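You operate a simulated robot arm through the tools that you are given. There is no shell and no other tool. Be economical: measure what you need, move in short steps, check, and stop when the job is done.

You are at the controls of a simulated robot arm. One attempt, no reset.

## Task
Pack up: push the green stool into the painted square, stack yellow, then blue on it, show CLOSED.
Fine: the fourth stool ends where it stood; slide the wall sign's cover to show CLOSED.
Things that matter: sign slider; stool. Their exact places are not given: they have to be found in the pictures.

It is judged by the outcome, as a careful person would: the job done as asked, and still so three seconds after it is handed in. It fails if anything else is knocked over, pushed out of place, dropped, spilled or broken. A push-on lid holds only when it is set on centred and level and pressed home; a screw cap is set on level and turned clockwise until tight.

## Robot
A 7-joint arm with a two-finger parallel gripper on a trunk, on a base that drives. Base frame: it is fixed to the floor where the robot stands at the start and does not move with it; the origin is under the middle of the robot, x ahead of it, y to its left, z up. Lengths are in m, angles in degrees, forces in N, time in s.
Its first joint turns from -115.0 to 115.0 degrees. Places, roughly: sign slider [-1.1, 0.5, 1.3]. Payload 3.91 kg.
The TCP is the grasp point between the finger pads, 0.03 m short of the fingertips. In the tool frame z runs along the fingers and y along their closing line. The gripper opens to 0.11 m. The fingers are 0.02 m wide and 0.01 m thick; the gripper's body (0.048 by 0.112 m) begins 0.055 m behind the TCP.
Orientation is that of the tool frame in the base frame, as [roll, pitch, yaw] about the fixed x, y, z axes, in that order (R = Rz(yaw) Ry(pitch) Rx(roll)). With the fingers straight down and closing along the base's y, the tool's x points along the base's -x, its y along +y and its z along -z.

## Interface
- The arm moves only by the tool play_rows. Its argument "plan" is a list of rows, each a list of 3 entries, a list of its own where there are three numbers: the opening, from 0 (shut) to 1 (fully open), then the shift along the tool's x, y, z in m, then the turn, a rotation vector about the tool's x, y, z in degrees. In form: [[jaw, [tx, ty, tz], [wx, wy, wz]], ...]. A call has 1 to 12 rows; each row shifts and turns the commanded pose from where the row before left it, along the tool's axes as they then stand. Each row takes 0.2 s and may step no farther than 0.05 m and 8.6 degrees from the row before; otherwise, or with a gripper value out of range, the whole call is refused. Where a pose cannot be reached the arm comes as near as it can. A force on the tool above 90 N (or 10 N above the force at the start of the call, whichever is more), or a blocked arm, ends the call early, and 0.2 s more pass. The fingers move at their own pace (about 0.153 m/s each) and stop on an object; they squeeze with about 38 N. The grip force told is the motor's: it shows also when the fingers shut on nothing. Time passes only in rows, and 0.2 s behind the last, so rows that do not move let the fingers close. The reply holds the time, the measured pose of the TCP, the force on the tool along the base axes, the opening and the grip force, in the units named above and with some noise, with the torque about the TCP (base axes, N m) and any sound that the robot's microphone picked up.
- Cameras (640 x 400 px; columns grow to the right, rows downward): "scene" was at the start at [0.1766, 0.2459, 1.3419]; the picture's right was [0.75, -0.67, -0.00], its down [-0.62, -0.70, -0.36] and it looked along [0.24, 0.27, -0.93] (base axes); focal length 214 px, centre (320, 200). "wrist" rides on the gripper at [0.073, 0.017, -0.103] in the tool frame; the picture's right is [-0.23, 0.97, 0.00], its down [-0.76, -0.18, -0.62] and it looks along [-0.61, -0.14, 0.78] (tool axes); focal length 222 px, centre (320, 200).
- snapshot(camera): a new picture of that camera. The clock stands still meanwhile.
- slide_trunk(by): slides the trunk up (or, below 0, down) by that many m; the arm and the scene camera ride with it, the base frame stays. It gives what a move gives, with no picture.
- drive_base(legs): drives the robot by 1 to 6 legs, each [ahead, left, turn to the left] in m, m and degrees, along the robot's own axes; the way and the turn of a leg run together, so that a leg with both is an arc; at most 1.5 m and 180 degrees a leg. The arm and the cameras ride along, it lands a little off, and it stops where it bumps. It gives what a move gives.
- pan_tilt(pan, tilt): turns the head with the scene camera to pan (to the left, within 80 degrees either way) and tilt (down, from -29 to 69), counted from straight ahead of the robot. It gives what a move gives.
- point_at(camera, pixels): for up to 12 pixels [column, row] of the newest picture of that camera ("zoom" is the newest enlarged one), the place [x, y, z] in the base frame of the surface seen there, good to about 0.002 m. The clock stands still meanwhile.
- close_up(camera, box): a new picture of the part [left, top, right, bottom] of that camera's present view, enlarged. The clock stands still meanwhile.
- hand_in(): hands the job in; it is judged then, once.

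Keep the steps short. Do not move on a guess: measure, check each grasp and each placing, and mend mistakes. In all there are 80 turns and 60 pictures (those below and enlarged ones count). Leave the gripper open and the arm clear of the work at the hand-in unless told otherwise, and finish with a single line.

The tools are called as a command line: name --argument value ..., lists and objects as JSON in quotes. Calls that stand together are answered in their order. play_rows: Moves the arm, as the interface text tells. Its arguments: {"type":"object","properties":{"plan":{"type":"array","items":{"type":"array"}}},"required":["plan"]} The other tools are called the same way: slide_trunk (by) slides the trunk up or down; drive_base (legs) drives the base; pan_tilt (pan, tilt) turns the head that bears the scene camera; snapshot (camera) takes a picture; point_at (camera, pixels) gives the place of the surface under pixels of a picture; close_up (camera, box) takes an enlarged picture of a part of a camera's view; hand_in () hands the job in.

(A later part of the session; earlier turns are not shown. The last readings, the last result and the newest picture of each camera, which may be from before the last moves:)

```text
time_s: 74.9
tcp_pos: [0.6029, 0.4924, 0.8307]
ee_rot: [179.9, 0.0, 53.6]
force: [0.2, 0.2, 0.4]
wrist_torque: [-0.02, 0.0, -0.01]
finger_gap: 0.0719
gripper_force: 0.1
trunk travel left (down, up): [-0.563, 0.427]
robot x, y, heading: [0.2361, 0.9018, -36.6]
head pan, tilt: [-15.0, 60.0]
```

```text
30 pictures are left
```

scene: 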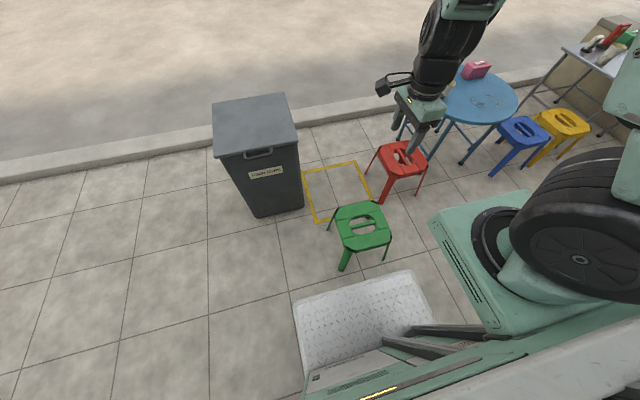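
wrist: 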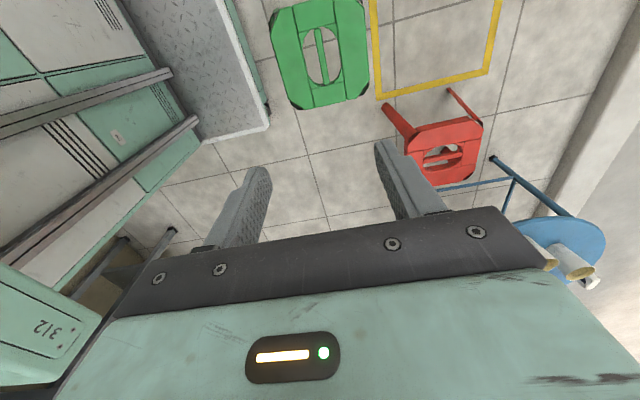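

slide_trunk --by -0.4

slide_trunk --by -0.08

snapshot --camera "scene"

snapshot --camera "wrist"

```text
time_s: 78.7
tcp_pos: [0.6028, 0.4918, 0.43]
ee_rot: [179.9, 0.0, 53.7]
force: [0.7, 0.1, 0.4]
wrist_torque: [-0.02, 0.0, 0.0]
finger_gap: 0.0712
gripper_force: 0.1
trunk travel left (down, up): [-0.163, 0.827]
robot x, y, heading: [0.2364, 0.9012, -36.2]
head pan, tilt: [-15.0, 60.0]
```

```text
time_s: 79.9
tcp_pos: [0.6027, 0.4921, 0.3519]
ee_rot: [179.9, -0.1, 53.7]
force: [0.8, -0.7, -0.1]
wrist_torque: [0.01, 0.02, 0.01]
finger_gap: 0.0717
gripper_force: 0.1
trunk travel left (down, up): [-0.083, 0.907]
robot x, y, heading: [0.2365, 0.8969, -36.2]
head pan, tilt: [-15.0, 60.0]
```

```text
29 pictures are left
```

scene: 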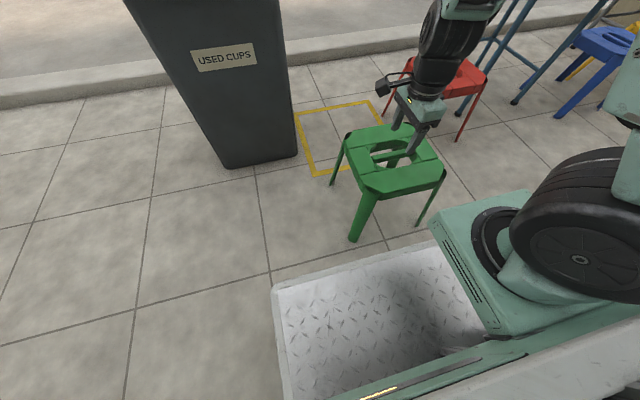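

```text
28 pictures are left
```

wrist: 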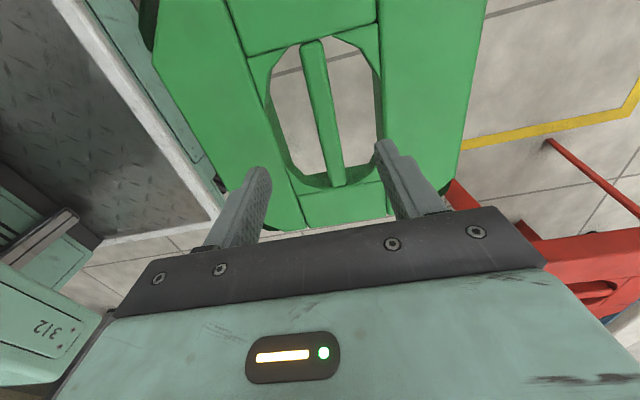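

Check the bar's position from the wrist view (bar at (320,115)) against the TCP.

point_at --camera "wrist" --pixels '[[311, 47], [336, 182], [322, 110], [272, 120], [372, 110]]'

```text
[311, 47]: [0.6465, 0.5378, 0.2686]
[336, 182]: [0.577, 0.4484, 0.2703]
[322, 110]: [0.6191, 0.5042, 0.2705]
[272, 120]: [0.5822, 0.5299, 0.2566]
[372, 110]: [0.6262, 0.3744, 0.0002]
```

Bar is ~6 mm ahead of the TCP; I shift 5 mm, narrow the jaw to 0.055 to fit the hole, then go down by trunk.

play_rows --plan '[[0.5, [0, 0.005, 0], [0, 0, 0]], [0.5, [0, 0, 0], [0, 0, 0]]]'

slide_trunk --by -0.075

play_rows --plan '[[0.5, [0, 0, 0.01], [0, 0, 0]], [0.5, [0, 0, 0.01], [0, 0, 0]]]'

snapshot --camera "wrist"

```text
time_s: 80.5
tcp_pos: [0.6067, 0.4878, 0.3499]
ee_rot: [179.9, 0.0, 53.7]
force: [-0.4, -0.4, 0.3]
wrist_torque: [0.04, 0.04, -0.02]
finger_gap: 0.055
gripper_force: 0.0
trunk travel left (down, up): [-0.083, 0.907]
robot x, y, heading: [0.2326, 0.9032, -36.3]
head pan, tilt: [-15.0, 60.0]
```

```text
time_s: 81.6
tcp_pos: [0.6069, 0.4889, 0.2755]
ee_rot: [180.0, 0.1, 53.8]
force: [0.0, 0.7, 0.9]
wrist_torque: [0.0, -0.02, -0.01]
finger_gap: 0.0551
gripper_force: 0.1
trunk travel left (down, up): [-0.008, 0.982]
robot x, y, heading: [0.2352, 0.9006, -36.3]
head pan, tilt: [-15.0, 60.0]
```

```text
time_s: 82.2
tcp_pos: [0.6051, 0.4884, 0.2551]
ee_rot: [180.0, 0.0, 53.7]
force: [0.1, 0.3, 0.4]
wrist_torque: [0.0, 0.04, 0.01]
finger_gap: 0.0548
gripper_force: 0.0
trunk travel left (down, up): [-0.008, 0.982]
robot x, y, heading: [0.2382, 0.9002, -36.3]
head pan, tilt: [-15.0, 60.0]
```

```text
27 pictures are left
```

wrist: 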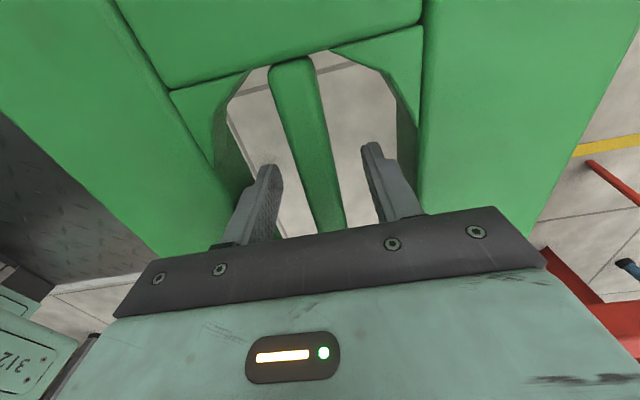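

Fingers straddle the bar cleanly. Close and check the grip, then push forward half way.

play_rows --plan '[[0, [0, 0, 0], [0, 0, 0]], [0, [0, 0, 0], [0, 0, 0]], [0, [0, 0, 0], [0, 0, 0]]]'

drive_base --legs '[[0.19, -0.005, 0]]'

snapshot --camera "scene"

```text
time_s: 83.0
tcp_pos: [0.6059, 0.4893, 0.2548]
ee_rot: [-180.0, 0.0, 53.8]
force: [-1.0, 0.3, 1.0]
wrist_torque: [-0.42, 0.22, -0.22]
finger_gap: 0.0179
gripper_force: 38.0
trunk travel left (down, up): [-0.008, 0.982]
robot x, y, heading: [0.2379, 0.8992, -36.7]
head pan, tilt: [-15.0, 60.0]
```

```text
time_s: 84.5
tcp_pos: [0.7548, 0.3734, 0.2541]
ee_rot: [-180.0, 0.0, 53.9]
force: [0.3, -0.2, -0.2]
wrist_torque: [0.0, 0.02, -0.04]
finger_gap: 0.018
gripper_force: 37.7
trunk travel left (down, up): [-0.008, 0.982]
robot x, y, heading: [0.3845, 0.7899, -36.4]
head pan, tilt: [-15.0, 60.0]
```

```text
26 pictures are left
```

scene: 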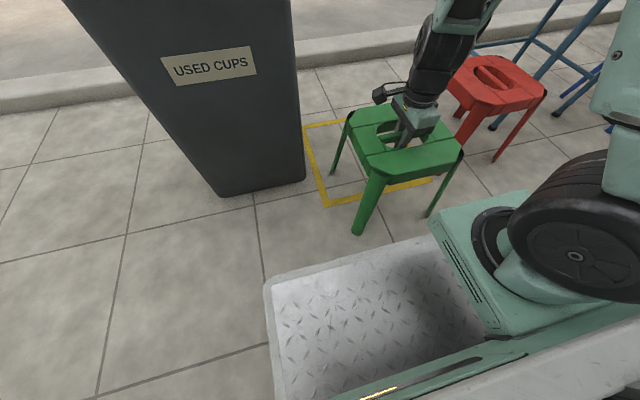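

Stool moved with the gripper. Remaining ~0.188 forward, 5 mm right.

drive_base --legs '[[0.188, -0.005, 0]]'

close_up --camera "scene" --box '[250, 60, 480, 204]'

```text
time_s: 86.1
tcp_pos: [0.903, 0.2579, 0.2547]
ee_rot: [179.8, 0.0, 53.7]
force: [0.0, -0.3, -0.6]
wrist_torque: [-0.03, 0.0, 0.0]
finger_gap: 0.018
gripper_force: 37.1
trunk travel left (down, up): [-0.008, 0.982]
robot x, y, heading: [0.5337, 0.6704, -36.4]
head pan, tilt: [-15.0, 60.0]
```

```text
2.78 times, centred on (365, 132) of scene
```

zoom: 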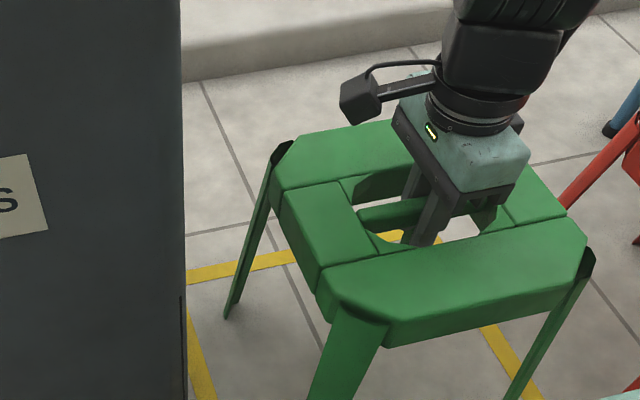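

The stool stands in the square. Release, raise the trunk, and verify.

play_rows --plan '[[0.48, [0, 0, 0], [0, 0, 0]], [0.48, [0, 0, 0], [0, 0, 0]]]'

slide_trunk --by 0.4

drive_base --legs '[[-0.35, 0, 0]]'

close_up --camera "scene" --box '[270, 40, 450, 152]'

```text
time_s: 86.7
tcp_pos: [0.9035, 0.2581, 0.2547]
ee_rot: [179.8, 0.0, 53.7]
force: [-0.4, -0.4, 0.9]
wrist_torque: [-0.03, 0.01, -0.01]
finger_gap: 0.0527
gripper_force: 0.0
trunk travel left (down, up): [-0.008, 0.982]
robot x, y, heading: [0.5371, 0.6704, -36.4]
head pan, tilt: [-15.0, 60.0]
```

```text
time_s: 90.5
tcp_pos: [0.9045, 0.257, 0.6552]
ee_rot: [179.9, 0.0, 53.7]
force: [0.0, -0.2, 0.1]
wrist_torque: [0.02, -0.05, 0.01]
finger_gap: 0.0529
gripper_force: 0.0
trunk travel left (down, up): [-0.408, 0.582]
robot x, y, heading: [0.533, 0.6703, -36.5]
head pan, tilt: [-15.0, 60.0]
```

```text
time_s: 92.8
tcp_pos: [0.6156, 0.4684, 0.655]
ee_rot: [179.9, 0.0, 53.7]
force: [-0.4, 0.5, -0.2]
wrist_torque: [0.0, 0.01, -0.04]
finger_gap: 0.0529
gripper_force: 0.1
trunk travel left (down, up): [-0.408, 0.582]
robot x, y, heading: [0.2479, 0.8821, -36.5]
head pan, tilt: [-15.0, 60.0]
```

```text
3.56 times, centred on (360, 96) of scene
```

zoom: 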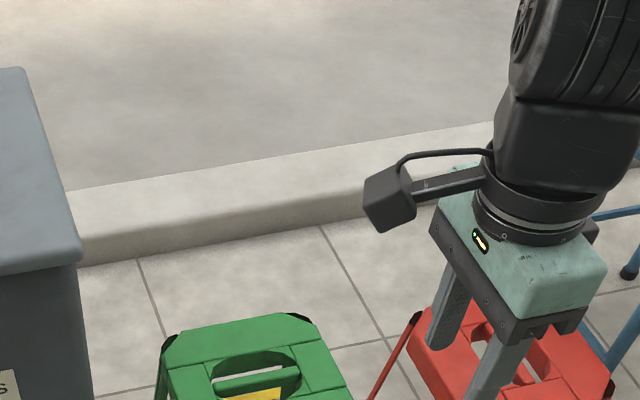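

close_up --camera "scene" --box '[280, 110, 420, 198]'

```text
4.55 times, centred on (350, 154) of scene
```

zoom: 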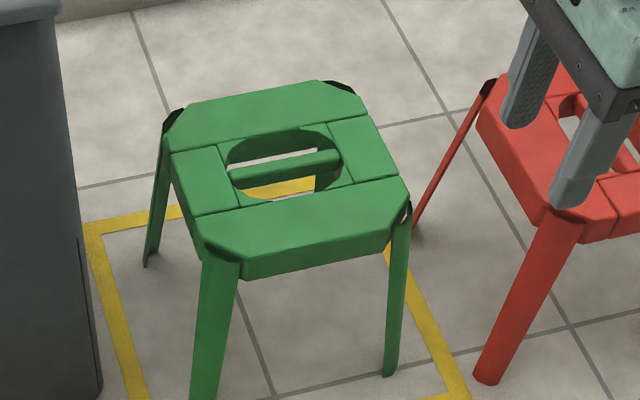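

point_at --camera "zoom" --pixels '[[235, 172], [336, 158], [285, 165], [150, 264], [388, 373], [200, 398], [93, 228], [455, 390], [175, 165], [195, 210], [375, 125], [405, 185]]'

```text
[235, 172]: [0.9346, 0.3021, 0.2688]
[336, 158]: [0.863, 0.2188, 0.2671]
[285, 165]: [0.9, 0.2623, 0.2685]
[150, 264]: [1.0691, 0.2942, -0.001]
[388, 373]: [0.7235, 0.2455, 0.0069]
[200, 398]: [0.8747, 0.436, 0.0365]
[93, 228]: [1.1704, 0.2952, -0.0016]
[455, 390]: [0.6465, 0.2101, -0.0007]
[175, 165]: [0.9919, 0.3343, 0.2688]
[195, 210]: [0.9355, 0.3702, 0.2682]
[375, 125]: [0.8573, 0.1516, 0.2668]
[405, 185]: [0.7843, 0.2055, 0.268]
```

Green is centred at (0.900,0.261), all feet well inside the square. Now to the yellow stool: drive right along a clear lane (s≈-0.32) 1.4 m and look.

drive_base --legs '[[0, -1.4, 0]]'

pan_tilt --pan -5 --tilt 50

snapshot --camera "scene"

```text
time_s: 99.9
tcp_pos: [-0.2453, -0.6721, 0.6559]
ee_rot: [179.9, 0.0, 52.6]
force: [0.4, 1.0, 1.0]
wrist_torque: [0.01, 0.0, 0.03]
finger_gap: 0.0528
gripper_force: 0.0
trunk travel left (down, up): [-0.408, 0.582]
robot x, y, heading: [-0.6064, -0.2483, -37.7]
head pan, tilt: [-15.0, 60.0]
```

```text
time_s: 100.6
tcp_pos: [-0.2448, -0.672, 0.6541]
ee_rot: [179.9, 0.0, 52.7]
force: [-0.3, -0.1, 0.0]
wrist_torque: [0.04, -0.01, 0.03]
finger_gap: 0.0529
gripper_force: 0.0
trunk travel left (down, up): [-0.408, 0.582]
robot x, y, heading: [-0.6072, -0.254, -37.5]
head pan, tilt: [-5.0, 50.0]
```

```text
22 pictures are left
```

scene: 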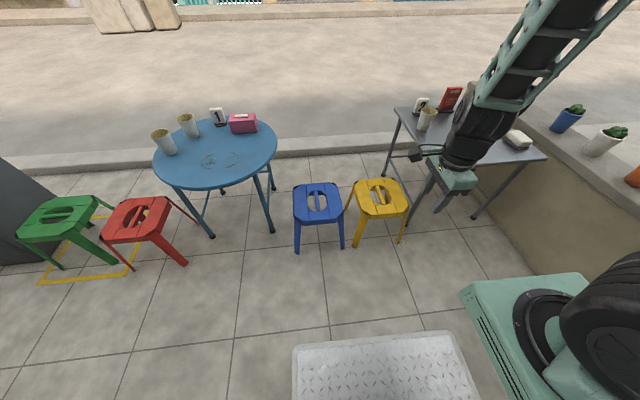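

close_up --camera "scene" --box '[280, 95, 472, 215]'

```text
3.33 times, centred on (376, 155) of scene
```

zoom: 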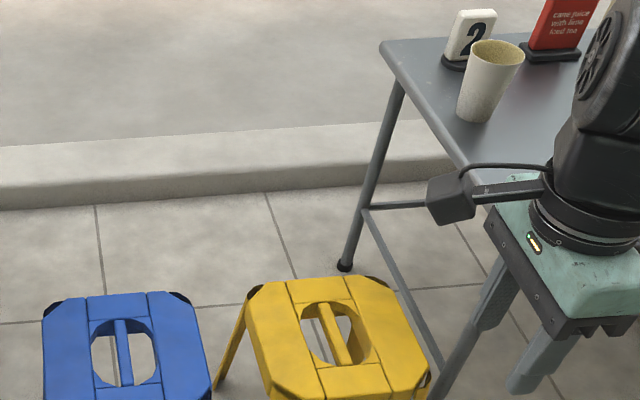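

point_at --camera "zoom" --pixels '[[323, 308], [345, 360], [334, 334], [290, 284], [345, 278], [122, 325], [127, 382], [386, 48], [465, 160], [345, 265], [260, 320], [395, 310]]'

point_at --camera "scene" --pixels '[[360, 196], [402, 190], [358, 212], [405, 210], [296, 190], [340, 190], [545, 158], [410, 222], [425, 182]]'

```text
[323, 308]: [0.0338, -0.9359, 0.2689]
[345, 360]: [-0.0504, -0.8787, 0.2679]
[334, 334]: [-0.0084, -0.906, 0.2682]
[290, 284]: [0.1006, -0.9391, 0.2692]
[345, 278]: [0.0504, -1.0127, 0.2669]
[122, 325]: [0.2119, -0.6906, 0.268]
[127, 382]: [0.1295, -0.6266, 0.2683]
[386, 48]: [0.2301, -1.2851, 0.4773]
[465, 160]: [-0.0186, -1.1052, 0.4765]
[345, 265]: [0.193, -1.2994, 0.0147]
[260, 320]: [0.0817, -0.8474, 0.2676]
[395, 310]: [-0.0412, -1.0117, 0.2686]
```

```text
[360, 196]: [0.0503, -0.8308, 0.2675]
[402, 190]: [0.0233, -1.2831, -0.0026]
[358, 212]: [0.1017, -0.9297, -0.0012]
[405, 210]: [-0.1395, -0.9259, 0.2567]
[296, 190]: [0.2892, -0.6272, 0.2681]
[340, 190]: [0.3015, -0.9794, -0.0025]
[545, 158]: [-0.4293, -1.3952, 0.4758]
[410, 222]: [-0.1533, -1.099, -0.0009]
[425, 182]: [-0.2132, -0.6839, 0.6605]
```

Yellow: centre (-0.0085,-0.907), bar -34.2°. Table edge runs 0.165 m to its right at z 0.477, so the lift must be straight up. I rotate the tool back 90° (closing laterally), then turn +2.5° and drive over yellow.

play_rows --plan '[[0.5, [0, 0, 0], [0, 0, -8.25]], [0.5, [0, 0, 0], [0, 0, -8.25]], [0.5, [0, 0, 0], [0, 0, -8.25]], [0.5, [0, 0, 0], [0, 0, -8.25]], [0.5, [0, 0, 0], [0, 0, -8.25]], [0.5, [0, 0, 0], [0, 0, -8.25]], [0.5, [0, 0, 0], [0, 0, -8.25]], [0.5, [0, 0, 0], [0, 0, -8.25]], [0.5, [0, 0, 0], [0, 0, -8.25]], [0.5, [0, 0, 0], [0, 0, -8.25]], [0.5, [0, 0, 0], [0, 0, -8]]]'

drive_base --legs '[[0, 0, 2.5], [0.3, -0.085, 0]]'

```text
time_s: 103.0
tcp_pos: [-0.2456, -0.6718, 0.6552]
ee_rot: [179.9, 0.1, 143.3]
force: [0.7, 0.2, -0.1]
wrist_torque: [0.01, 0.02, 0.04]
finger_gap: 0.0552
gripper_force: 0.0
trunk travel left (down, up): [-0.408, 0.582]
robot x, y, heading: [-0.6058, -0.2551, -37.3]
head pan, tilt: [-5.0, 50.0]
```

```text
time_s: 105.5
tcp_pos: [-0.0332, -0.8947, 0.6551]
ee_rot: [180.0, 0.1, 145.6]
force: [-0.1, 0.0, 0.5]
wrist_torque: [0.01, -0.02, 0.0]
finger_gap: 0.0549
gripper_force: 0.1
trunk travel left (down, up): [-0.408, 0.582]
robot x, y, heading: [-0.4154, -0.4906, -35.1]
head pan, tilt: [-5.0, 50.0]
```

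27 mm ahead, 4 mm left to go; then lower to just above the seat and check with the wrist camera.

drive_base --legs '[[0.027, 0.004, 0]]'

slide_trunk --by -0.3

snapshot --camera "wrist"

```text
time_s: 106.3
tcp_pos: [-0.008, -0.907, 0.6534]
ee_rot: [180.0, 0.0, 145.7]
force: [-0.4, -0.2, -0.5]
wrist_torque: [-0.01, 0.01, -0.02]
finger_gap: 0.0551
gripper_force: 0.1
trunk travel left (down, up): [-0.408, 0.582]
robot x, y, heading: [-0.3874, -0.5031, -34.9]
head pan, tilt: [-5.0, 50.0]
```

```text
time_s: 109.3
tcp_pos: [-0.008, -0.9073, 0.3545]
ee_rot: [-180.0, 0.1, 145.7]
force: [0.1, 0.0, -0.5]
wrist_torque: [0.0, -0.03, 0.0]
finger_gap: 0.055
gripper_force: 0.1
trunk travel left (down, up): [-0.108, 0.882]
robot x, y, heading: [-0.39, -0.5051, -34.7]
head pan, tilt: [-5.0, 50.0]
```

```text
20 pictures are left
```

wrist: 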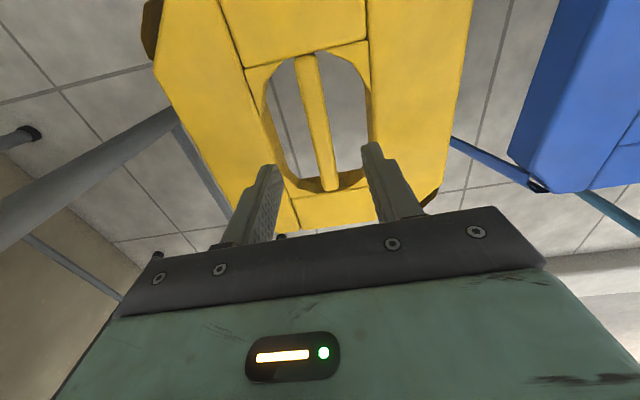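

point_at --camera "wrist" --pixels '[[304, 60], [330, 186], [317, 120], [272, 130], [365, 120], [130, 140], [205, 180]]'

```text
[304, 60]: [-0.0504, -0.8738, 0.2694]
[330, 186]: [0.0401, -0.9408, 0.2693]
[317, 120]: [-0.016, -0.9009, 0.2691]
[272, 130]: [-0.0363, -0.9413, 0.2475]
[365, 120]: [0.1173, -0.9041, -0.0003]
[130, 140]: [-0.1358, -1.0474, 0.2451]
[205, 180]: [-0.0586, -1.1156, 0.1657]
```

Bar is centred within 2 mm. Lower by trunk 0.1 and close.

slide_trunk --by -0.1

play_rows --plan '[[0, [0, 0, 0], [0, 0, 0]], [0, [0, 0, 0], [0, 0, 0]], [0, [0, 0, 0], [0, 0, 0]]]'

slide_trunk --by 0.06

snapshot --camera "scene"

```text
time_s: 110.6
tcp_pos: [-0.0066, -0.9063, 0.2546]
ee_rot: [-180.0, 0.1, 145.7]
force: [0.1, -0.1, 0.4]
wrist_torque: [-0.03, 0.01, -0.02]
finger_gap: 0.0548
gripper_force: 0.1
trunk travel left (down, up): [-0.008, 0.982]
robot x, y, heading: [-0.3885, -0.5053, -35.1]
head pan, tilt: [-5.0, 50.0]
```

```text
time_s: 111.4
tcp_pos: [-0.0076, -0.9072, 0.2544]
ee_rot: [179.9, 0.1, 145.7]
force: [-1.1, -0.6, 2.9]
wrist_torque: [0.04, -0.05, -0.56]
finger_gap: 0.0179
gripper_force: 37.9
trunk travel left (down, up): [-0.008, 0.982]
robot x, y, heading: [-0.3878, -0.5019, -34.9]
head pan, tilt: [-5.0, 50.0]
```

```text
time_s: 112.4
tcp_pos: [-0.0074, -0.9071, 0.315]
ee_rot: [-180.0, 0.0, 145.7]
force: [-0.2, 0.1, -7.8]
wrist_torque: [0.04, 0.04, -0.02]
finger_gap: 0.0178
gripper_force: 37.9
trunk travel left (down, up): [-0.068, 0.922]
robot x, y, heading: [-0.3876, -0.5047, -35.0]
head pan, tilt: [-5.0, 50.0]
```

```text
19 pictures are left
```

scene: 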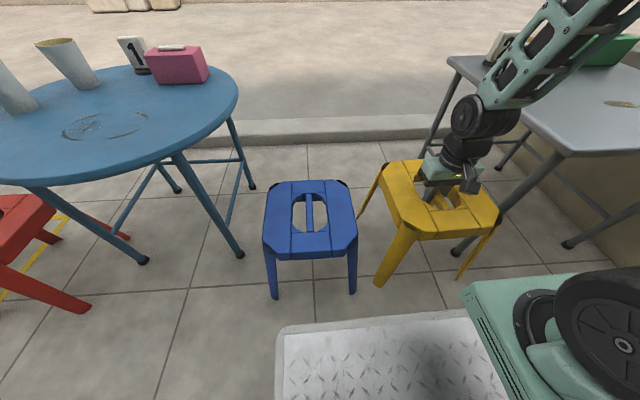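

Yellow is lifted level (7.8 N). Raise straight up 0.44, clear of the table top, then back away.

slide_trunk --by 0.4

slide_trunk --by 0.05

drive_base --legs '[[-0.38, 0, 0]]'

snapshot --camera "scene"

```text
time_s: 116.3
tcp_pos: [-0.0082, -0.9059, 0.7152]
ee_rot: [180.0, 0.1, 145.7]
force: [-0.3, -0.3, -6.8]
wrist_torque: [0.03, 0.04, 0.01]
finger_gap: 0.0179
gripper_force: 37.4
trunk travel left (down, up): [-0.468, 0.522]
robot x, y, heading: [-0.3857, -0.5058, -34.9]
head pan, tilt: [-5.0, 50.0]
```

```text
time_s: 117.2
tcp_pos: [-0.0066, -0.9083, 0.7648]
ee_rot: [-180.0, 0.1, 145.7]
force: [0.2, -0.3, -7.6]
wrist_torque: [0.03, 0.03, -0.03]
finger_gap: 0.0177
gripper_force: 37.5
trunk travel left (down, up): [-0.518, 0.472]
robot x, y, heading: [-0.3859, -0.5044, -34.6]
head pan, tilt: [-5.0, 50.0]
```

```text
time_s: 119.6
tcp_pos: [-0.3261, -0.6849, 0.7646]
ee_rot: [-180.0, 0.1, 145.8]
force: [-0.8, -0.1, -7.1]
wrist_torque: [0.02, 0.02, 0.0]
finger_gap: 0.0181
gripper_force: 38.3
trunk travel left (down, up): [-0.518, 0.472]
robot x, y, heading: [-0.7048, -0.2827, -34.7]
head pan, tilt: [-5.0, 50.0]
```

```text
18 pictures are left
```

scene: 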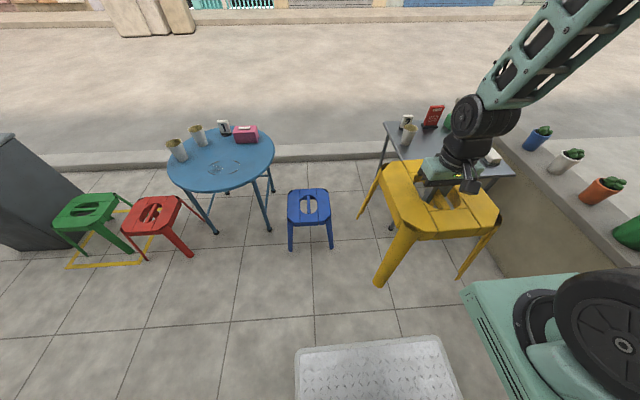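

Yellow is held steady and clear. Drive left 1.5 m along the lane (stool feet at z≈0.51), squaring heading to -36.3°, then rotate the tool 90°.

drive_base --legs '[[0, 0, -1.6], [0, 1.5, 0]]'

play_rows --plan '[[0, [0, 0, 0], [0, 0, 8.2]], [0, [0, 0, 0], [0, 0, 8.2]], [0, [0, 0, 0], [0, 0, 8.2]], [0, [0, 0, 0], [0, 0, 8.2]], [0, [0, 0, 0], [0, 0, 8.2]], [0, [0, 0, 0], [0, 0, 8.2]], [0, [0, 0, 0], [0, 0, 8.2]], [0, [0, 0, 0], [0, 0, 8.2]], [0, [0, 0, 0], [0, 0, 8.2]], [0, [0, 0, 0], [0, 0, 8.2]], [0, [0, 0, 0], [0, 0, 8.2]]]'

snapshot --camera "scene"

```text
time_s: 127.3
tcp_pos: [0.5387, 0.5185, 0.7648]
ee_rot: [-180.0, 0.2, 145.9]
force: [0.3, -0.4, -6.4]
wrist_torque: [0.01, 0.03, 0.0]
finger_gap: 0.0178
gripper_force: 38.3
trunk travel left (down, up): [-0.518, 0.472]
robot x, y, heading: [0.1547, 0.9193, -34.7]
head pan, tilt: [-5.0, 50.0]
```

```text
time_s: 129.7
tcp_pos: [0.538, 0.5199, 0.7643]
ee_rot: [179.8, 0.0, 55.5]
force: [-0.6, -0.1, -7.4]
wrist_torque: [0.02, 0.0, -0.02]
finger_gap: 0.018
gripper_force: 38.5
trunk travel left (down, up): [-0.518, 0.472]
robot x, y, heading: [0.1557, 0.9183, -34.5]
head pan, tilt: [-5.0, 50.0]
```

```text
17 pictures are left
```

scene: 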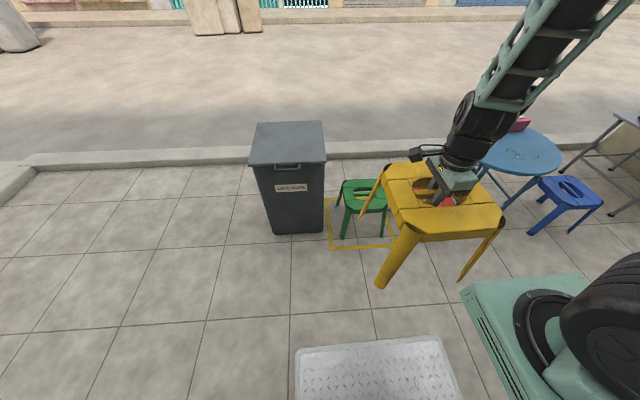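

Green is visible at (364,195); I'll measure it precisely before stacking.

close_up --camera "scene" --box '[316, 165, 412, 225]'

```text
6.67 times, centred on (364, 195) of scene
```

zoom: 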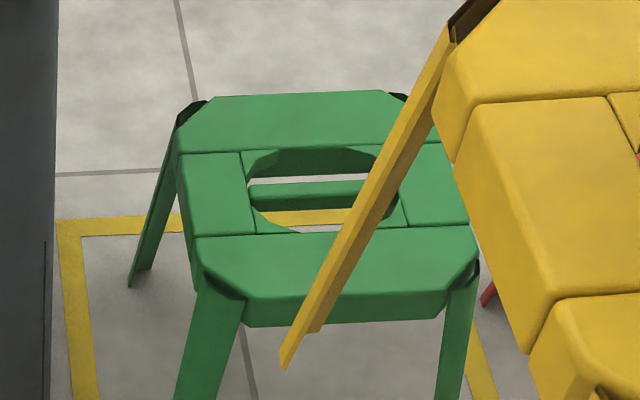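

point_at --camera "zoom" --pixels '[[220, 98], [380, 94], [252, 296], [440, 290], [182, 160], [196, 235], [446, 155], [468, 222], [252, 187], [355, 183], [135, 275]]'

```text
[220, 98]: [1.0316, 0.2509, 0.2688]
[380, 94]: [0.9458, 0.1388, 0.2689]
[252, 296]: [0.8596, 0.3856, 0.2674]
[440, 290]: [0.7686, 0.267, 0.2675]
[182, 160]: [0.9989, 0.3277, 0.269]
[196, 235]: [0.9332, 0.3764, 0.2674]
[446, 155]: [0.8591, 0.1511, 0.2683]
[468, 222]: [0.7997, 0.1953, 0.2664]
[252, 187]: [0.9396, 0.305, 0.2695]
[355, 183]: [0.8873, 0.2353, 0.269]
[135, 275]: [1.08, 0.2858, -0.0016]
```

Green: centre (0.902,0.260), yaw 53.0°. I check how yellow sits relative to the TCP via its seat edges.

point_at --camera "scene" --pixels '[[387, 184], [395, 206], [487, 178], [499, 205], [425, 231], [480, 228], [400, 166], [420, 163], [430, 185], [410, 185]]'

```text
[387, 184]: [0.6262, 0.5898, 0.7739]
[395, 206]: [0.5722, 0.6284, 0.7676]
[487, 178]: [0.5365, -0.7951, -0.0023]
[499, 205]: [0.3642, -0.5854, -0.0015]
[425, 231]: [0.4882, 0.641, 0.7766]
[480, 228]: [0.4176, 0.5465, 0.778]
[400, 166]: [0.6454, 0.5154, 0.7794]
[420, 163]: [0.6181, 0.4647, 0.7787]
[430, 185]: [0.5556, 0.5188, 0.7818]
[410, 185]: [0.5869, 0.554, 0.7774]
```

Yellow's centre coincides with the TCP within ~3 mm. Align yaw to 53° and drive forward over green.

play_rows --plan '[[0, [0, 0, 0], [0, 0, 2.5]], [0, [0, 0, 0], [0, 0, 0]]]'

drive_base --legs '[[0.44, -0.008, 0]]'

```text
time_s: 130.3
tcp_pos: [0.5374, 0.5202, 0.7653]
ee_rot: [-180.0, 0.0, 53.2]
force: [0.5, -0.5, -7.0]
wrist_torque: [0.06, -0.06, 0.06]
finger_gap: 0.0177
gripper_force: 38.5
trunk travel left (down, up): [-0.518, 0.472]
robot x, y, heading: [0.1548, 0.9186, -34.6]
head pan, tilt: [-5.0, 50.0]
```

```text
time_s: 133.0
tcp_pos: [0.8971, 0.2628, 0.7657]
ee_rot: [-179.9, 0.0, 53.2]
force: [0.5, 0.0, -7.0]
wrist_torque: [0.02, 0.01, 0.02]
finger_gap: 0.0178
gripper_force: 37.9
trunk travel left (down, up): [-0.518, 0.472]
robot x, y, heading: [0.5173, 0.6622, -34.7]
head pan, tilt: [-5.0, 50.0]
```

Fine-adjust 5 mm and lower until the feet are just above the green seat.

play_rows --plan '[[0, [0.001, 0.0055, 0], [0, 0, 0]], [0, [0, 0, 0], [0, 0, 0]]]'

slide_trunk --by -0.2

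snapshot --camera "scene"

```text
time_s: 133.6
tcp_pos: [0.9022, 0.2603, 0.7662]
ee_rot: [-179.8, 0.0, 53.3]
force: [0.5, 1.2, -7.6]
wrist_torque: [0.04, -0.01, 0.01]
finger_gap: 0.0181
gripper_force: 38.8
trunk travel left (down, up): [-0.518, 0.472]
robot x, y, heading: [0.5172, 0.6619, -34.6]
head pan, tilt: [-5.0, 50.0]
```

```text
time_s: 135.8
tcp_pos: [0.9027, 0.262, 0.5658]
ee_rot: [180.0, -0.1, 53.3]
force: [0.4, -0.1, -6.0]
wrist_torque: [0.03, -0.01, -0.01]
finger_gap: 0.018
gripper_force: 37.7
trunk travel left (down, up): [-0.318, 0.672]
robot x, y, heading: [0.5139, 0.6637, -34.9]
head pan, tilt: [-5.0, 50.0]
```

```text
15 pictures are left
```

scene: 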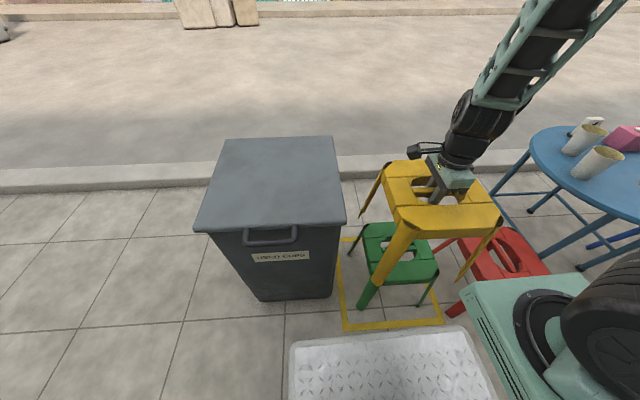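

Yellow's legs straddle green's corners symmetrically. Lower in stages, watching the force.

slide_trunk --by -0.12

slide_trunk --by -0.06

```text
time_s: 137.3
tcp_pos: [0.9017, 0.2608, 0.4444]
ee_rot: [180.0, -0.1, 53.2]
force: [0.1, 0.1, -6.9]
wrist_torque: [0.0, 0.0, 0.01]
finger_gap: 0.0182
gripper_force: 38.6
trunk travel left (down, up): [-0.198, 0.792]
robot x, y, heading: [0.5171, 0.6665, -34.4]
head pan, tilt: [-5.0, 50.0]
```

```text
time_s: 138.3
tcp_pos: [0.901, 0.2615, 0.384]
ee_rot: [-180.0, 0.0, 53.3]
force: [-0.2, 0.5, -7.3]
wrist_torque: [0.03, -0.07, -0.03]
finger_gap: 0.0178
gripper_force: 38.4
trunk travel left (down, up): [-0.138, 0.852]
robot x, y, heading: [0.5151, 0.6636, -34.5]
head pan, tilt: [-5.0, 50.0]
```

Still hanging freely. Continue in smaller steps with the arm, which stops on force.

slide_trunk --by -0.03

play_rows --plan '[[0, [0, 0, 0.005], [0, 0, 0]], [0, [0, 0, 0.005], [0, 0, 0]], [0, [0, 0, 0.005], [0, 0, 0]], [0, [0, 0, 0.005], [0, 0, 0]]]'

close_up --camera "scene" --box '[330, 140, 522, 260]'

```text
time_s: 139.0
tcp_pos: [0.9011, 0.2612, 0.3543]
ee_rot: [180.0, 0.0, 53.3]
force: [0.0, 1.3, -7.5]
wrist_torque: [0.05, -0.01, 0.0]
finger_gap: 0.0179
gripper_force: 37.7
trunk travel left (down, up): [-0.108, 0.882]
robot x, y, heading: [0.5168, 0.6611, -34.6]
head pan, tilt: [-5.0, 50.0]
```

```text
time_s: 140.0
tcp_pos: [0.9008, 0.2613, 0.3343]
ee_rot: [-180.0, 0.0, 53.3]
force: [-0.8, 0.0, -6.6]
wrist_torque: [0.04, 0.01, -0.02]
finger_gap: 0.0179
gripper_force: 37.9
trunk travel left (down, up): [-0.108, 0.882]
robot x, y, heading: [0.5179, 0.6648, -34.7]
head pan, tilt: [-5.0, 50.0]
```

```text
3.33 times, centred on (426, 200) of scene
```

zoom: 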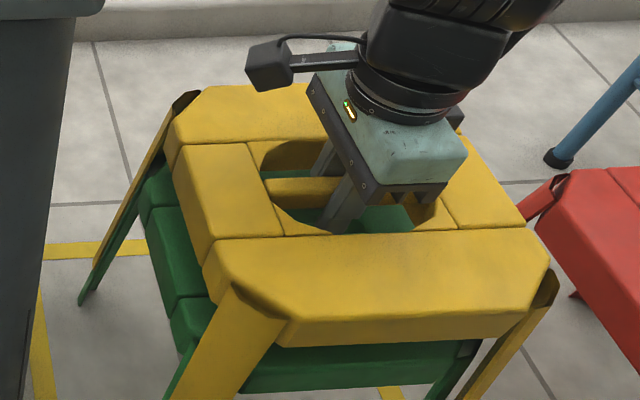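

Legs fit nicely around green. Keep lowering in 4 mm steps watching for contact.

play_rows --plan '[[0, [0, 0, 0.004], [0, 0, 0]], [0, [0, 0, 0.004], [0, 0, 0]], [0, [0, 0, 0.004], [0, 0, 0]], [0, [0, 0, 0.004], [0, 0, 0]]]'

play_rows --plan '[[0, [0, 0, 0.003], [0, 0, 0]], [0, [0, 0, 0.003], [0, 0, 0]]]'

```text
time_s: 141.0
tcp_pos: [0.9017, 0.2604, 0.3187]
ee_rot: [180.0, 0.1, 53.2]
force: [2.6, -0.1, -5.0]
wrist_torque: [0.05, -0.34, 0.05]
finger_gap: 0.0176
gripper_force: 37.6
trunk travel left (down, up): [-0.108, 0.882]
robot x, y, heading: [0.5159, 0.6667, -34.3]
head pan, tilt: [-5.0, 50.0]
```

```text
time_s: 141.6
tcp_pos: [0.9018, 0.2617, 0.3138]
ee_rot: [-180.0, 0.1, 53.4]
force: [1.7, 0.4, -5.6]
wrist_torque: [0.04, -0.25, 0.11]
finger_gap: 0.0177
gripper_force: 37.9
trunk travel left (down, up): [-0.108, 0.882]
robot x, y, heading: [0.512, 0.6663, -34.8]
head pan, tilt: [-5.0, 50.0]
```

Light guiding contact begins (2 N sideways). Continue.

play_rows --plan '[[0, [0, 0, 0.003], [0, 0, 0]], [0, [0, 0, 0.003], [0, 0, 0]]]'

close_up --camera "scene" --box '[330, 140, 522, 260]'

```text
time_s: 142.2
tcp_pos: [0.9009, 0.2625, 0.3068]
ee_rot: [180.0, 0.0, 53.3]
force: [2.2, 0.4, -6.2]
wrist_torque: [0.06, -0.22, 0.01]
finger_gap: 0.0178
gripper_force: 37.6
trunk travel left (down, up): [-0.108, 0.882]
robot x, y, heading: [0.5148, 0.661, -34.4]
head pan, tilt: [-5.0, 50.0]
```

```text
3.33 times, centred on (426, 200) of scene
```

zoom: 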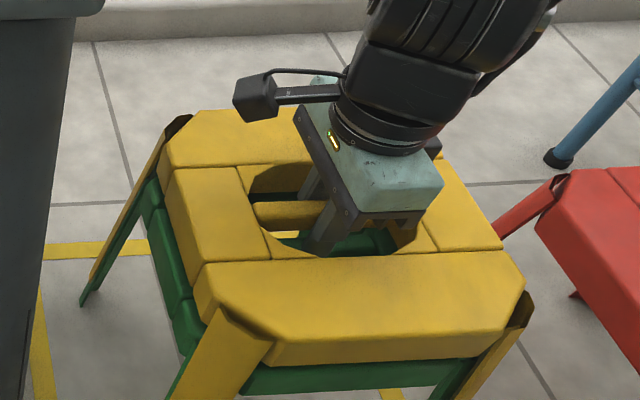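

play_rows --plan '[[0, [0, 0, 0.003], [0, 0, 0]], [0, [0, 0, 0.003], [0, 0, 0]], [0, [0, 0, 0], [0, 0, 0]]]'

play_rows --plan '[[0, [0, 0, 0.003], [0, 0, 0]], [0, [0, 0, 0.003], [0, 0, 0]], [0, [0, 0, 0], [0, 0, 0]]]'

```text
time_s: 143.0
tcp_pos: [0.9021, 0.2607, 0.3015]
ee_rot: [179.9, 0.1, 53.3]
force: [3.4, -1.0, -5.2]
wrist_torque: [0.01, -0.28, -0.06]
finger_gap: 0.0181
gripper_force: 37.9
trunk travel left (down, up): [-0.108, 0.882]
robot x, y, heading: [0.5146, 0.6594, -34.5]
head pan, tilt: [-5.0, 50.0]
```

```text
time_s: 143.9
tcp_pos: [0.9006, 0.2607, 0.2997]
ee_rot: [179.6, -0.2, 53.3]
force: [-15.1, 7.4, 70.0]
wrist_torque: [-0.26, -0.08, 0.1]
finger_gap: 0.0176
gripper_force: 37.8
trunk travel left (down, up): [-0.108, 0.882]
robot x, y, heading: [0.5165, 0.6637, -34.4]
head pan, tilt: [-5.0, 50.0]
stopped in row 3: the force on the tool passed its limit (the readings are from after the stop); the commanded pose is now the measured one
```

Seated at TCP z 0.300 (stack spacing ≈45 mm). Relax 2 mm, open, and rise.

play_rows --plan '[[0, [0, 0, -0.001], [0, 0, 0]], [0.48, [0, 0, 0], [0, 0, 0]], [0.48, [0, 0, 0], [0, 0, 0]], [0.48, [0, 0, 0], [0, 0, 0]]]'

slide_trunk --by 0.35

drive_base --legs '[[-0.4, 0, 0]]'

snapshot --camera "scene"

```text
time_s: 144.4
tcp_pos: [0.9001, 0.2629, 0.2953]
ee_rot: [-179.7, -0.2, 53.5]
force: [0.1, -0.1, -0.2]
wrist_torque: [0.0, 0.0, -0.04]
finger_gap: 0.053
gripper_force: 0.0
trunk travel left (down, up): [-0.108, 0.882]
robot x, y, heading: [0.5143, 0.6659, -34.7]
head pan, tilt: [-5.0, 50.0]
stopped in row 2: the force on the tool passed its limit (the readings are from after the stop); the commanded pose is now the measured one
```

```text
time_s: 147.8
tcp_pos: [0.8981, 0.2621, 0.6484]
ee_rot: [-179.8, -0.1, 53.3]
force: [0.9, -0.3, -0.6]
wrist_torque: [-0.01, -0.01, 0.04]
finger_gap: 0.0529
gripper_force: 0.2
trunk travel left (down, up): [-0.458, 0.532]
robot x, y, heading: [0.5165, 0.6645, -34.5]
head pan, tilt: [-5.0, 50.0]
```

```text
time_s: 150.3
tcp_pos: [0.5695, 0.4886, 0.6477]
ee_rot: [-179.8, -0.1, 53.0]
force: [0.3, 0.4, 0.0]
wrist_torque: [0.01, 0.0, -0.02]
finger_gap: 0.0528
gripper_force: 0.1
trunk travel left (down, up): [-0.458, 0.532]
robot x, y, heading: [0.1907, 0.8889, -35.1]
head pan, tilt: [-5.0, 50.0]
```

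```text
12 pictures are left
```

scene: 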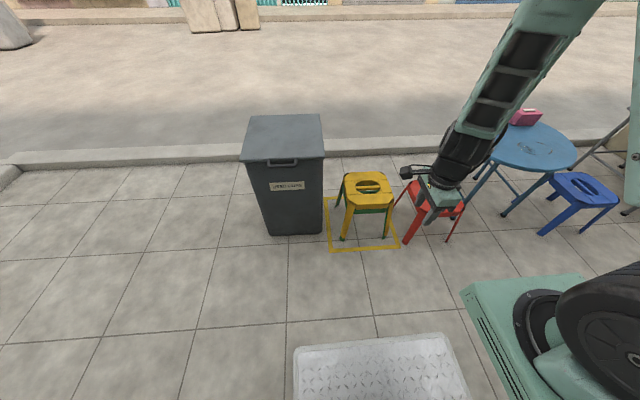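

Yellow is stacked. Measure its pose for blue.

close_up --camera "scene" --box '[320, 162, 416, 222]'

```text
6.67 times, centred on (368, 192) of scene
```

zoom: 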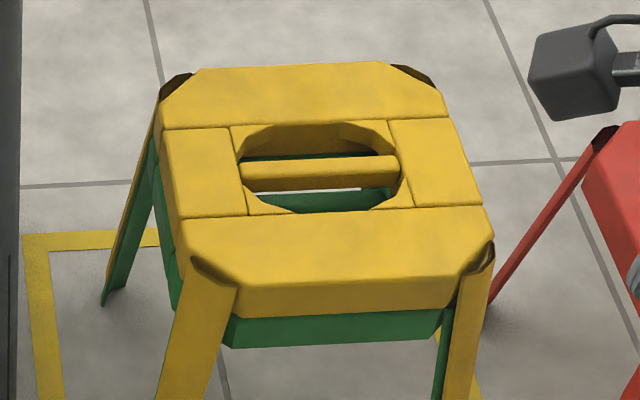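

point_at --camera "zoom" --pixels '[[215, 70], [375, 64], [240, 276], [445, 270], [166, 135], [184, 212], [455, 125], [480, 200], [245, 172], [393, 165]]'

```text
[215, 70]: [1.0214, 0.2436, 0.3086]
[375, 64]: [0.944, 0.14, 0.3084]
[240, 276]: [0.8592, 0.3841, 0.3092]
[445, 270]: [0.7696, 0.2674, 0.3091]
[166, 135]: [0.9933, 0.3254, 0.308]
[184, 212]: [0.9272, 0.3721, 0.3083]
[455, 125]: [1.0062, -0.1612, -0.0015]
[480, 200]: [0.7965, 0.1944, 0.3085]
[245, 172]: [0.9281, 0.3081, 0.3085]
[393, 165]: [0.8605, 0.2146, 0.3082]
```

Yellow sits level at z 0.3085, centre ≈(0.899,0.259). Now rotate the tool back and go right 1.0 m toward blue, then take a look.

play_rows --plan '[[0.5, [0, 0, 0], [0, 0, -8.25]], [0.5, [0, 0, 0], [0, 0, -8.25]], [0.5, [0, 0, 0], [0, 0, -8.25]], [0.5, [0, 0, 0], [0, 0, -8.25]], [0.5, [0, 0, 0], [0, 0, -8.25]], [0.5, [0, 0, 0], [0, 0, -8.25]], [0.5, [0, 0, 0], [0, 0, -8.25]], [0.5, [0, 0, 0], [0, 0, -8.25]], [0.5, [0, 0, 0], [0, 0, -8.25]], [0.5, [0, 0, 0], [0, 0, -8.25]], [0.5, [0, 0, 0], [0, 0, -8.25]]]'

drive_base --legs '[[0, -1.158, 0]]'

snapshot --camera "scene"

```text
time_s: 152.7
tcp_pos: [0.5683, 0.4872, 0.6477]
ee_rot: [179.9, -0.2, 143.9]
force: [0.0, 0.2, 0.2]
wrist_torque: [0.01, -0.02, 0.02]
finger_gap: 0.055
gripper_force: 0.0
trunk travel left (down, up): [-0.458, 0.532]
robot x, y, heading: [0.1897, 0.8951, -35.0]
head pan, tilt: [-5.0, 50.0]
```

```text
time_s: 158.6
tcp_pos: [-0.113, -0.4671, 0.648]
ee_rot: [179.7, -0.2, 142.8]
force: [0.4, 0.4, -0.5]
wrist_torque: [0.01, 0.0, 0.02]
finger_gap: 0.0549
gripper_force: 0.1
trunk travel left (down, up): [-0.458, 0.532]
robot x, y, heading: [-0.4861, -0.0618, -35.9]
head pan, tilt: [-5.0, 50.0]
```

```text
10 pictures are left
```

scene: 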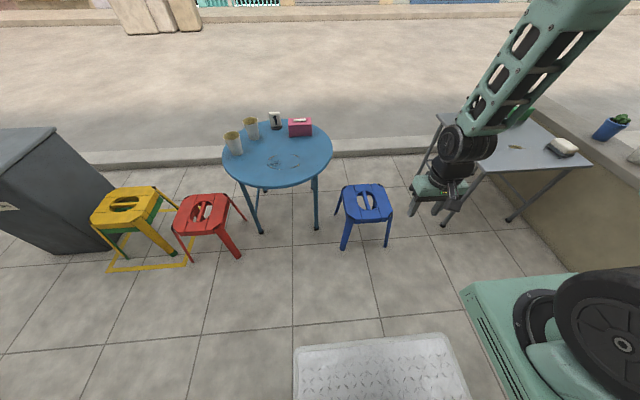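

point_at --camera "scene" --pixels '[[363, 192], [368, 208], [344, 195], [350, 214], [386, 190], [390, 206], [357, 220], [382, 218], [355, 186], [376, 184], [332, 155], [322, 175]]'

```text
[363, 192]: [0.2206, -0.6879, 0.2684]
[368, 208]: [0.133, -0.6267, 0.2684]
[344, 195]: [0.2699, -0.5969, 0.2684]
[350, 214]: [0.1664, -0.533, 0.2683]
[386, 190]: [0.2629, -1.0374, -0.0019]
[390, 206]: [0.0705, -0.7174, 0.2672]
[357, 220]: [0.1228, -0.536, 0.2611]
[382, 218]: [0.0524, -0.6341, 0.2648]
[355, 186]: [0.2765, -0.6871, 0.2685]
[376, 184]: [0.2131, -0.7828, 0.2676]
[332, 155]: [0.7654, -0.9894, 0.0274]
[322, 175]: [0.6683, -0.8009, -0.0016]
```

Blue bar: centre ≈(0.172,-0.657), -35.5°. Drive 0.342 ahead, 13 mm left, with a small yaw fix.

drive_base --legs '[[0.342, 0.013, 0]]'

play_rows --plan '[[0.5, [0, 0, 0], [0, 0, -1.7]], [0.5, [0, 0, 0], [0, 0, 0]]]'

slide_trunk --by -0.29

snapshot --camera "wrist"

```text
time_s: 160.9
tcp_pos: [0.1744, -0.6588, 0.6479]
ee_rot: [179.9, -0.3, 143.0]
force: [-0.3, 0.5, 0.4]
wrist_torque: [0.0, -0.02, -0.01]
finger_gap: 0.0551
gripper_force: 0.0
trunk travel left (down, up): [-0.458, 0.532]
robot x, y, heading: [-0.2024, -0.247, -35.9]
head pan, tilt: [-5.0, 50.0]
```

```text
time_s: 161.5
tcp_pos: [0.1735, -0.6584, 0.6494]
ee_rot: [179.8, -0.2, 144.6]
force: [-1.3, -0.7, -0.6]
wrist_torque: [-0.02, -0.04, 0.0]
finger_gap: 0.0553
gripper_force: 0.0
trunk travel left (down, up): [-0.458, 0.532]
robot x, y, heading: [-0.2039, -0.2482, -35.9]
head pan, tilt: [-5.0, 50.0]
```

```text
time_s: 164.4
tcp_pos: [0.1741, -0.6586, 0.3582]
ee_rot: [179.8, -0.3, 144.6]
force: [0.1, 0.0, -0.4]
wrist_torque: [0.01, -0.01, 0.01]
finger_gap: 0.0549
gripper_force: 0.0
trunk travel left (down, up): [-0.168, 0.822]
robot x, y, heading: [-0.1995, -0.2496, -35.8]
head pan, tilt: [-5.0, 50.0]
```

```text
9 pictures are left
```

wrist: 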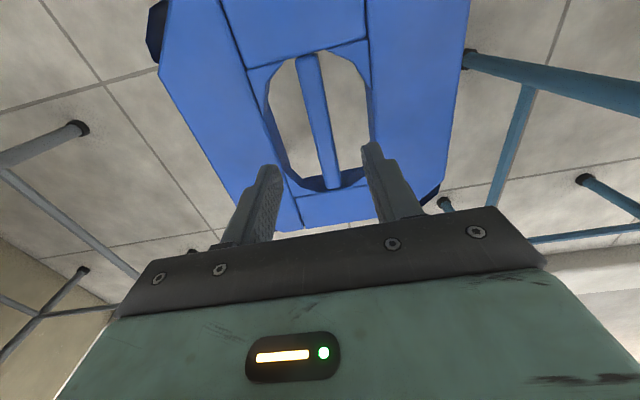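

point_at --camera "wrist" --pixels '[[306, 60], [331, 184], [318, 120], [228, 35], [258, 160], [368, 20], [372, 110]]'

```text
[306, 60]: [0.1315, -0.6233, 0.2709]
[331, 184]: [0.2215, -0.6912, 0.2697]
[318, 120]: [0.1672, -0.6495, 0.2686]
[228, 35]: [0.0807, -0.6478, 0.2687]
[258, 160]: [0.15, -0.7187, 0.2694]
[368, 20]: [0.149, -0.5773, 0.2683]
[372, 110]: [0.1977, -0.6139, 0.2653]
```

Bar is centred within 3 mm. Lower to TCP z≈0.263 (slightly higher grip so the tips won't touch the bar below when stacking), close and lift.

slide_trunk --by -0.095

play_rows --plan '[[0, [0, 0, 0], [0, 0, 0]], [0, [0, 0, 0], [0, 0, 0]], [0, [0, 0, 0], [0, 0, 0]]]'

slide_trunk --by 0.06

snapshot --camera "scene"

```text
time_s: 165.7
tcp_pos: [0.1734, -0.6575, 0.2639]
ee_rot: [179.8, -0.3, 144.6]
force: [1.6, -0.2, 0.4]
wrist_torque: [0.01, -0.02, 0.01]
finger_gap: 0.0551
gripper_force: 0.0
trunk travel left (down, up): [-0.073, 0.917]
robot x, y, heading: [-0.2016, -0.2468, -35.9]
head pan, tilt: [-5.0, 50.0]
```

```text
time_s: 166.5
tcp_pos: [0.1731, -0.657, 0.263]
ee_rot: [179.7, -0.2, 144.6]
force: [-1.7, 2.8, 1.0]
wrist_torque: [-0.3, -0.02, -0.16]
finger_gap: 0.0181
gripper_force: 38.1
trunk travel left (down, up): [-0.073, 0.917]
robot x, y, heading: [-0.2026, -0.2455, -36.2]
head pan, tilt: [-5.0, 50.0]
```

```text
time_s: 167.5
tcp_pos: [0.1729, -0.6581, 0.3226]
ee_rot: [179.7, -0.3, 144.7]
force: [0.2, -0.5, -6.6]
wrist_torque: [0.04, 0.0, -0.03]
finger_gap: 0.018
gripper_force: 38.2
trunk travel left (down, up): [-0.133, 0.857]
robot x, y, heading: [-0.202, -0.2444, -35.9]
head pan, tilt: [-5.0, 50.0]
```

```text
8 pictures are left
```

scene: 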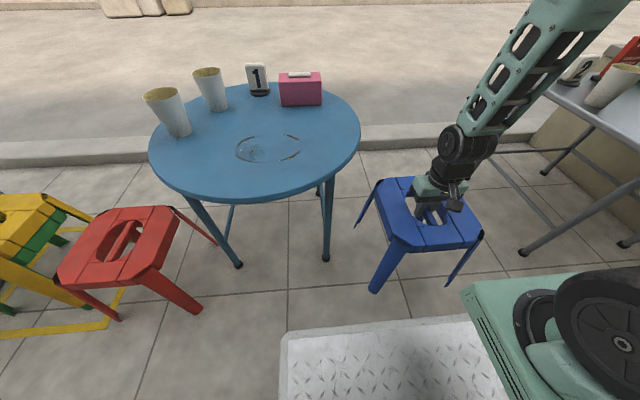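

Blue lifted level. Here I back straight out first (nothing between), then raise, so it stays clear of the round table.

drive_base --legs '[[-0.36, 0, 0]]'

slide_trunk --by 0.4

slide_trunk --by 0.09

drive_base --legs '[[0, 1.19, 0]]'

```text
time_s: 169.8
tcp_pos: [-0.1206, -0.446, 0.3229]
ee_rot: [179.9, -0.3, 144.5]
force: [-0.3, -0.4, -7.1]
wrist_torque: [0.0, 0.02, 0.01]
finger_gap: 0.0178
gripper_force: 37.9
trunk travel left (down, up): [-0.133, 0.857]
robot x, y, heading: [-0.5004, -0.0361, -36.1]
head pan, tilt: [-5.0, 50.0]
```

```text
time_s: 173.7
tcp_pos: [-0.1213, -0.446, 0.7227]
ee_rot: [179.8, -0.2, 144.5]
force: [-0.6, 0.1, -6.4]
wrist_torque: [0.01, 0.03, -0.01]
finger_gap: 0.0182
gripper_force: 37.9
trunk travel left (down, up): [-0.533, 0.457]
robot x, y, heading: [-0.493, -0.0361, -35.8]
head pan, tilt: [-5.0, 50.0]
```

```text
time_s: 174.9
tcp_pos: [-0.1221, -0.4458, 0.8128]
ee_rot: [179.8, -0.2, 144.5]
force: [-1.1, -1.3, -6.6]
wrist_torque: [0.03, 0.02, -0.01]
finger_gap: 0.0181
gripper_force: 37.8
trunk travel left (down, up): [-0.623, 0.367]
robot x, y, heading: [-0.5004, -0.0388, -35.9]
head pan, tilt: [-5.0, 50.0]
```

```text
time_s: 180.9
tcp_pos: [0.5769, 0.4881, 0.8137]
ee_rot: [179.8, -0.1, 142.3]
force: [0.0, -0.6, -7.2]
wrist_torque: [0.06, 0.04, -0.04]
finger_gap: 0.018
gripper_force: 38.0
trunk travel left (down, up): [-0.623, 0.367]
robot x, y, heading: [0.2186, 0.9126, -38.1]
head pan, tilt: [-5.0, 50.0]
```

Rotate the tool ~89° to yaw 53.4°, then drive over the stack (target TCP (0.901,0.261)).

play_rows --plan '[[0, [0, 0, 0], [0, 0, 8.08]], [0, [0, 0, 0], [0, 0, 8.08]], [0, [0, 0, 0], [0, 0, 8.08]], [0, [0, 0, 0], [0, 0, 8.08]], [0, [0, 0, 0], [0, 0, 8.08]], [0, [0, 0, 0], [0, 0, 8.08]], [0, [0, 0, 0], [0, 0, 8.08]], [0, [0, 0, 0], [0, 0, 8.08]], [0, [0, 0, 0], [0, 0, 8.08]], [0, [0, 0, 0], [0, 0, 8.08]], [0, [0, 0, 0], [0, 0, 8.08]], [0, [0, 0, 0], [0, 0, 0]]]'

drive_base --legs '[[0.39, 0.021, 0]]'

```text
time_s: 183.5
tcp_pos: [0.5765, 0.4876, 0.8134]
ee_rot: [-179.9, -0.1, 53.2]
force: [0.0, 0.6, -6.2]
wrist_torque: [0.04, -0.03, -0.01]
finger_gap: 0.0182
gripper_force: 37.7
trunk travel left (down, up): [-0.623, 0.367]
robot x, y, heading: [0.2182, 0.9074, -38.2]
head pan, tilt: [-5.0, 50.0]
```

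```text
time_s: 186.0
tcp_pos: [0.8981, 0.2641, 0.8135]
ee_rot: [-179.7, -0.2, 53.5]
force: [0.7, -0.6, -6.3]
wrist_torque: [0.03, -0.02, -0.03]
finger_gap: 0.0178
gripper_force: 38.5
trunk travel left (down, up): [-0.623, 0.367]
robot x, y, heading: [0.5374, 0.6885, -37.8]
head pan, tilt: [-5.0, 50.0]
```

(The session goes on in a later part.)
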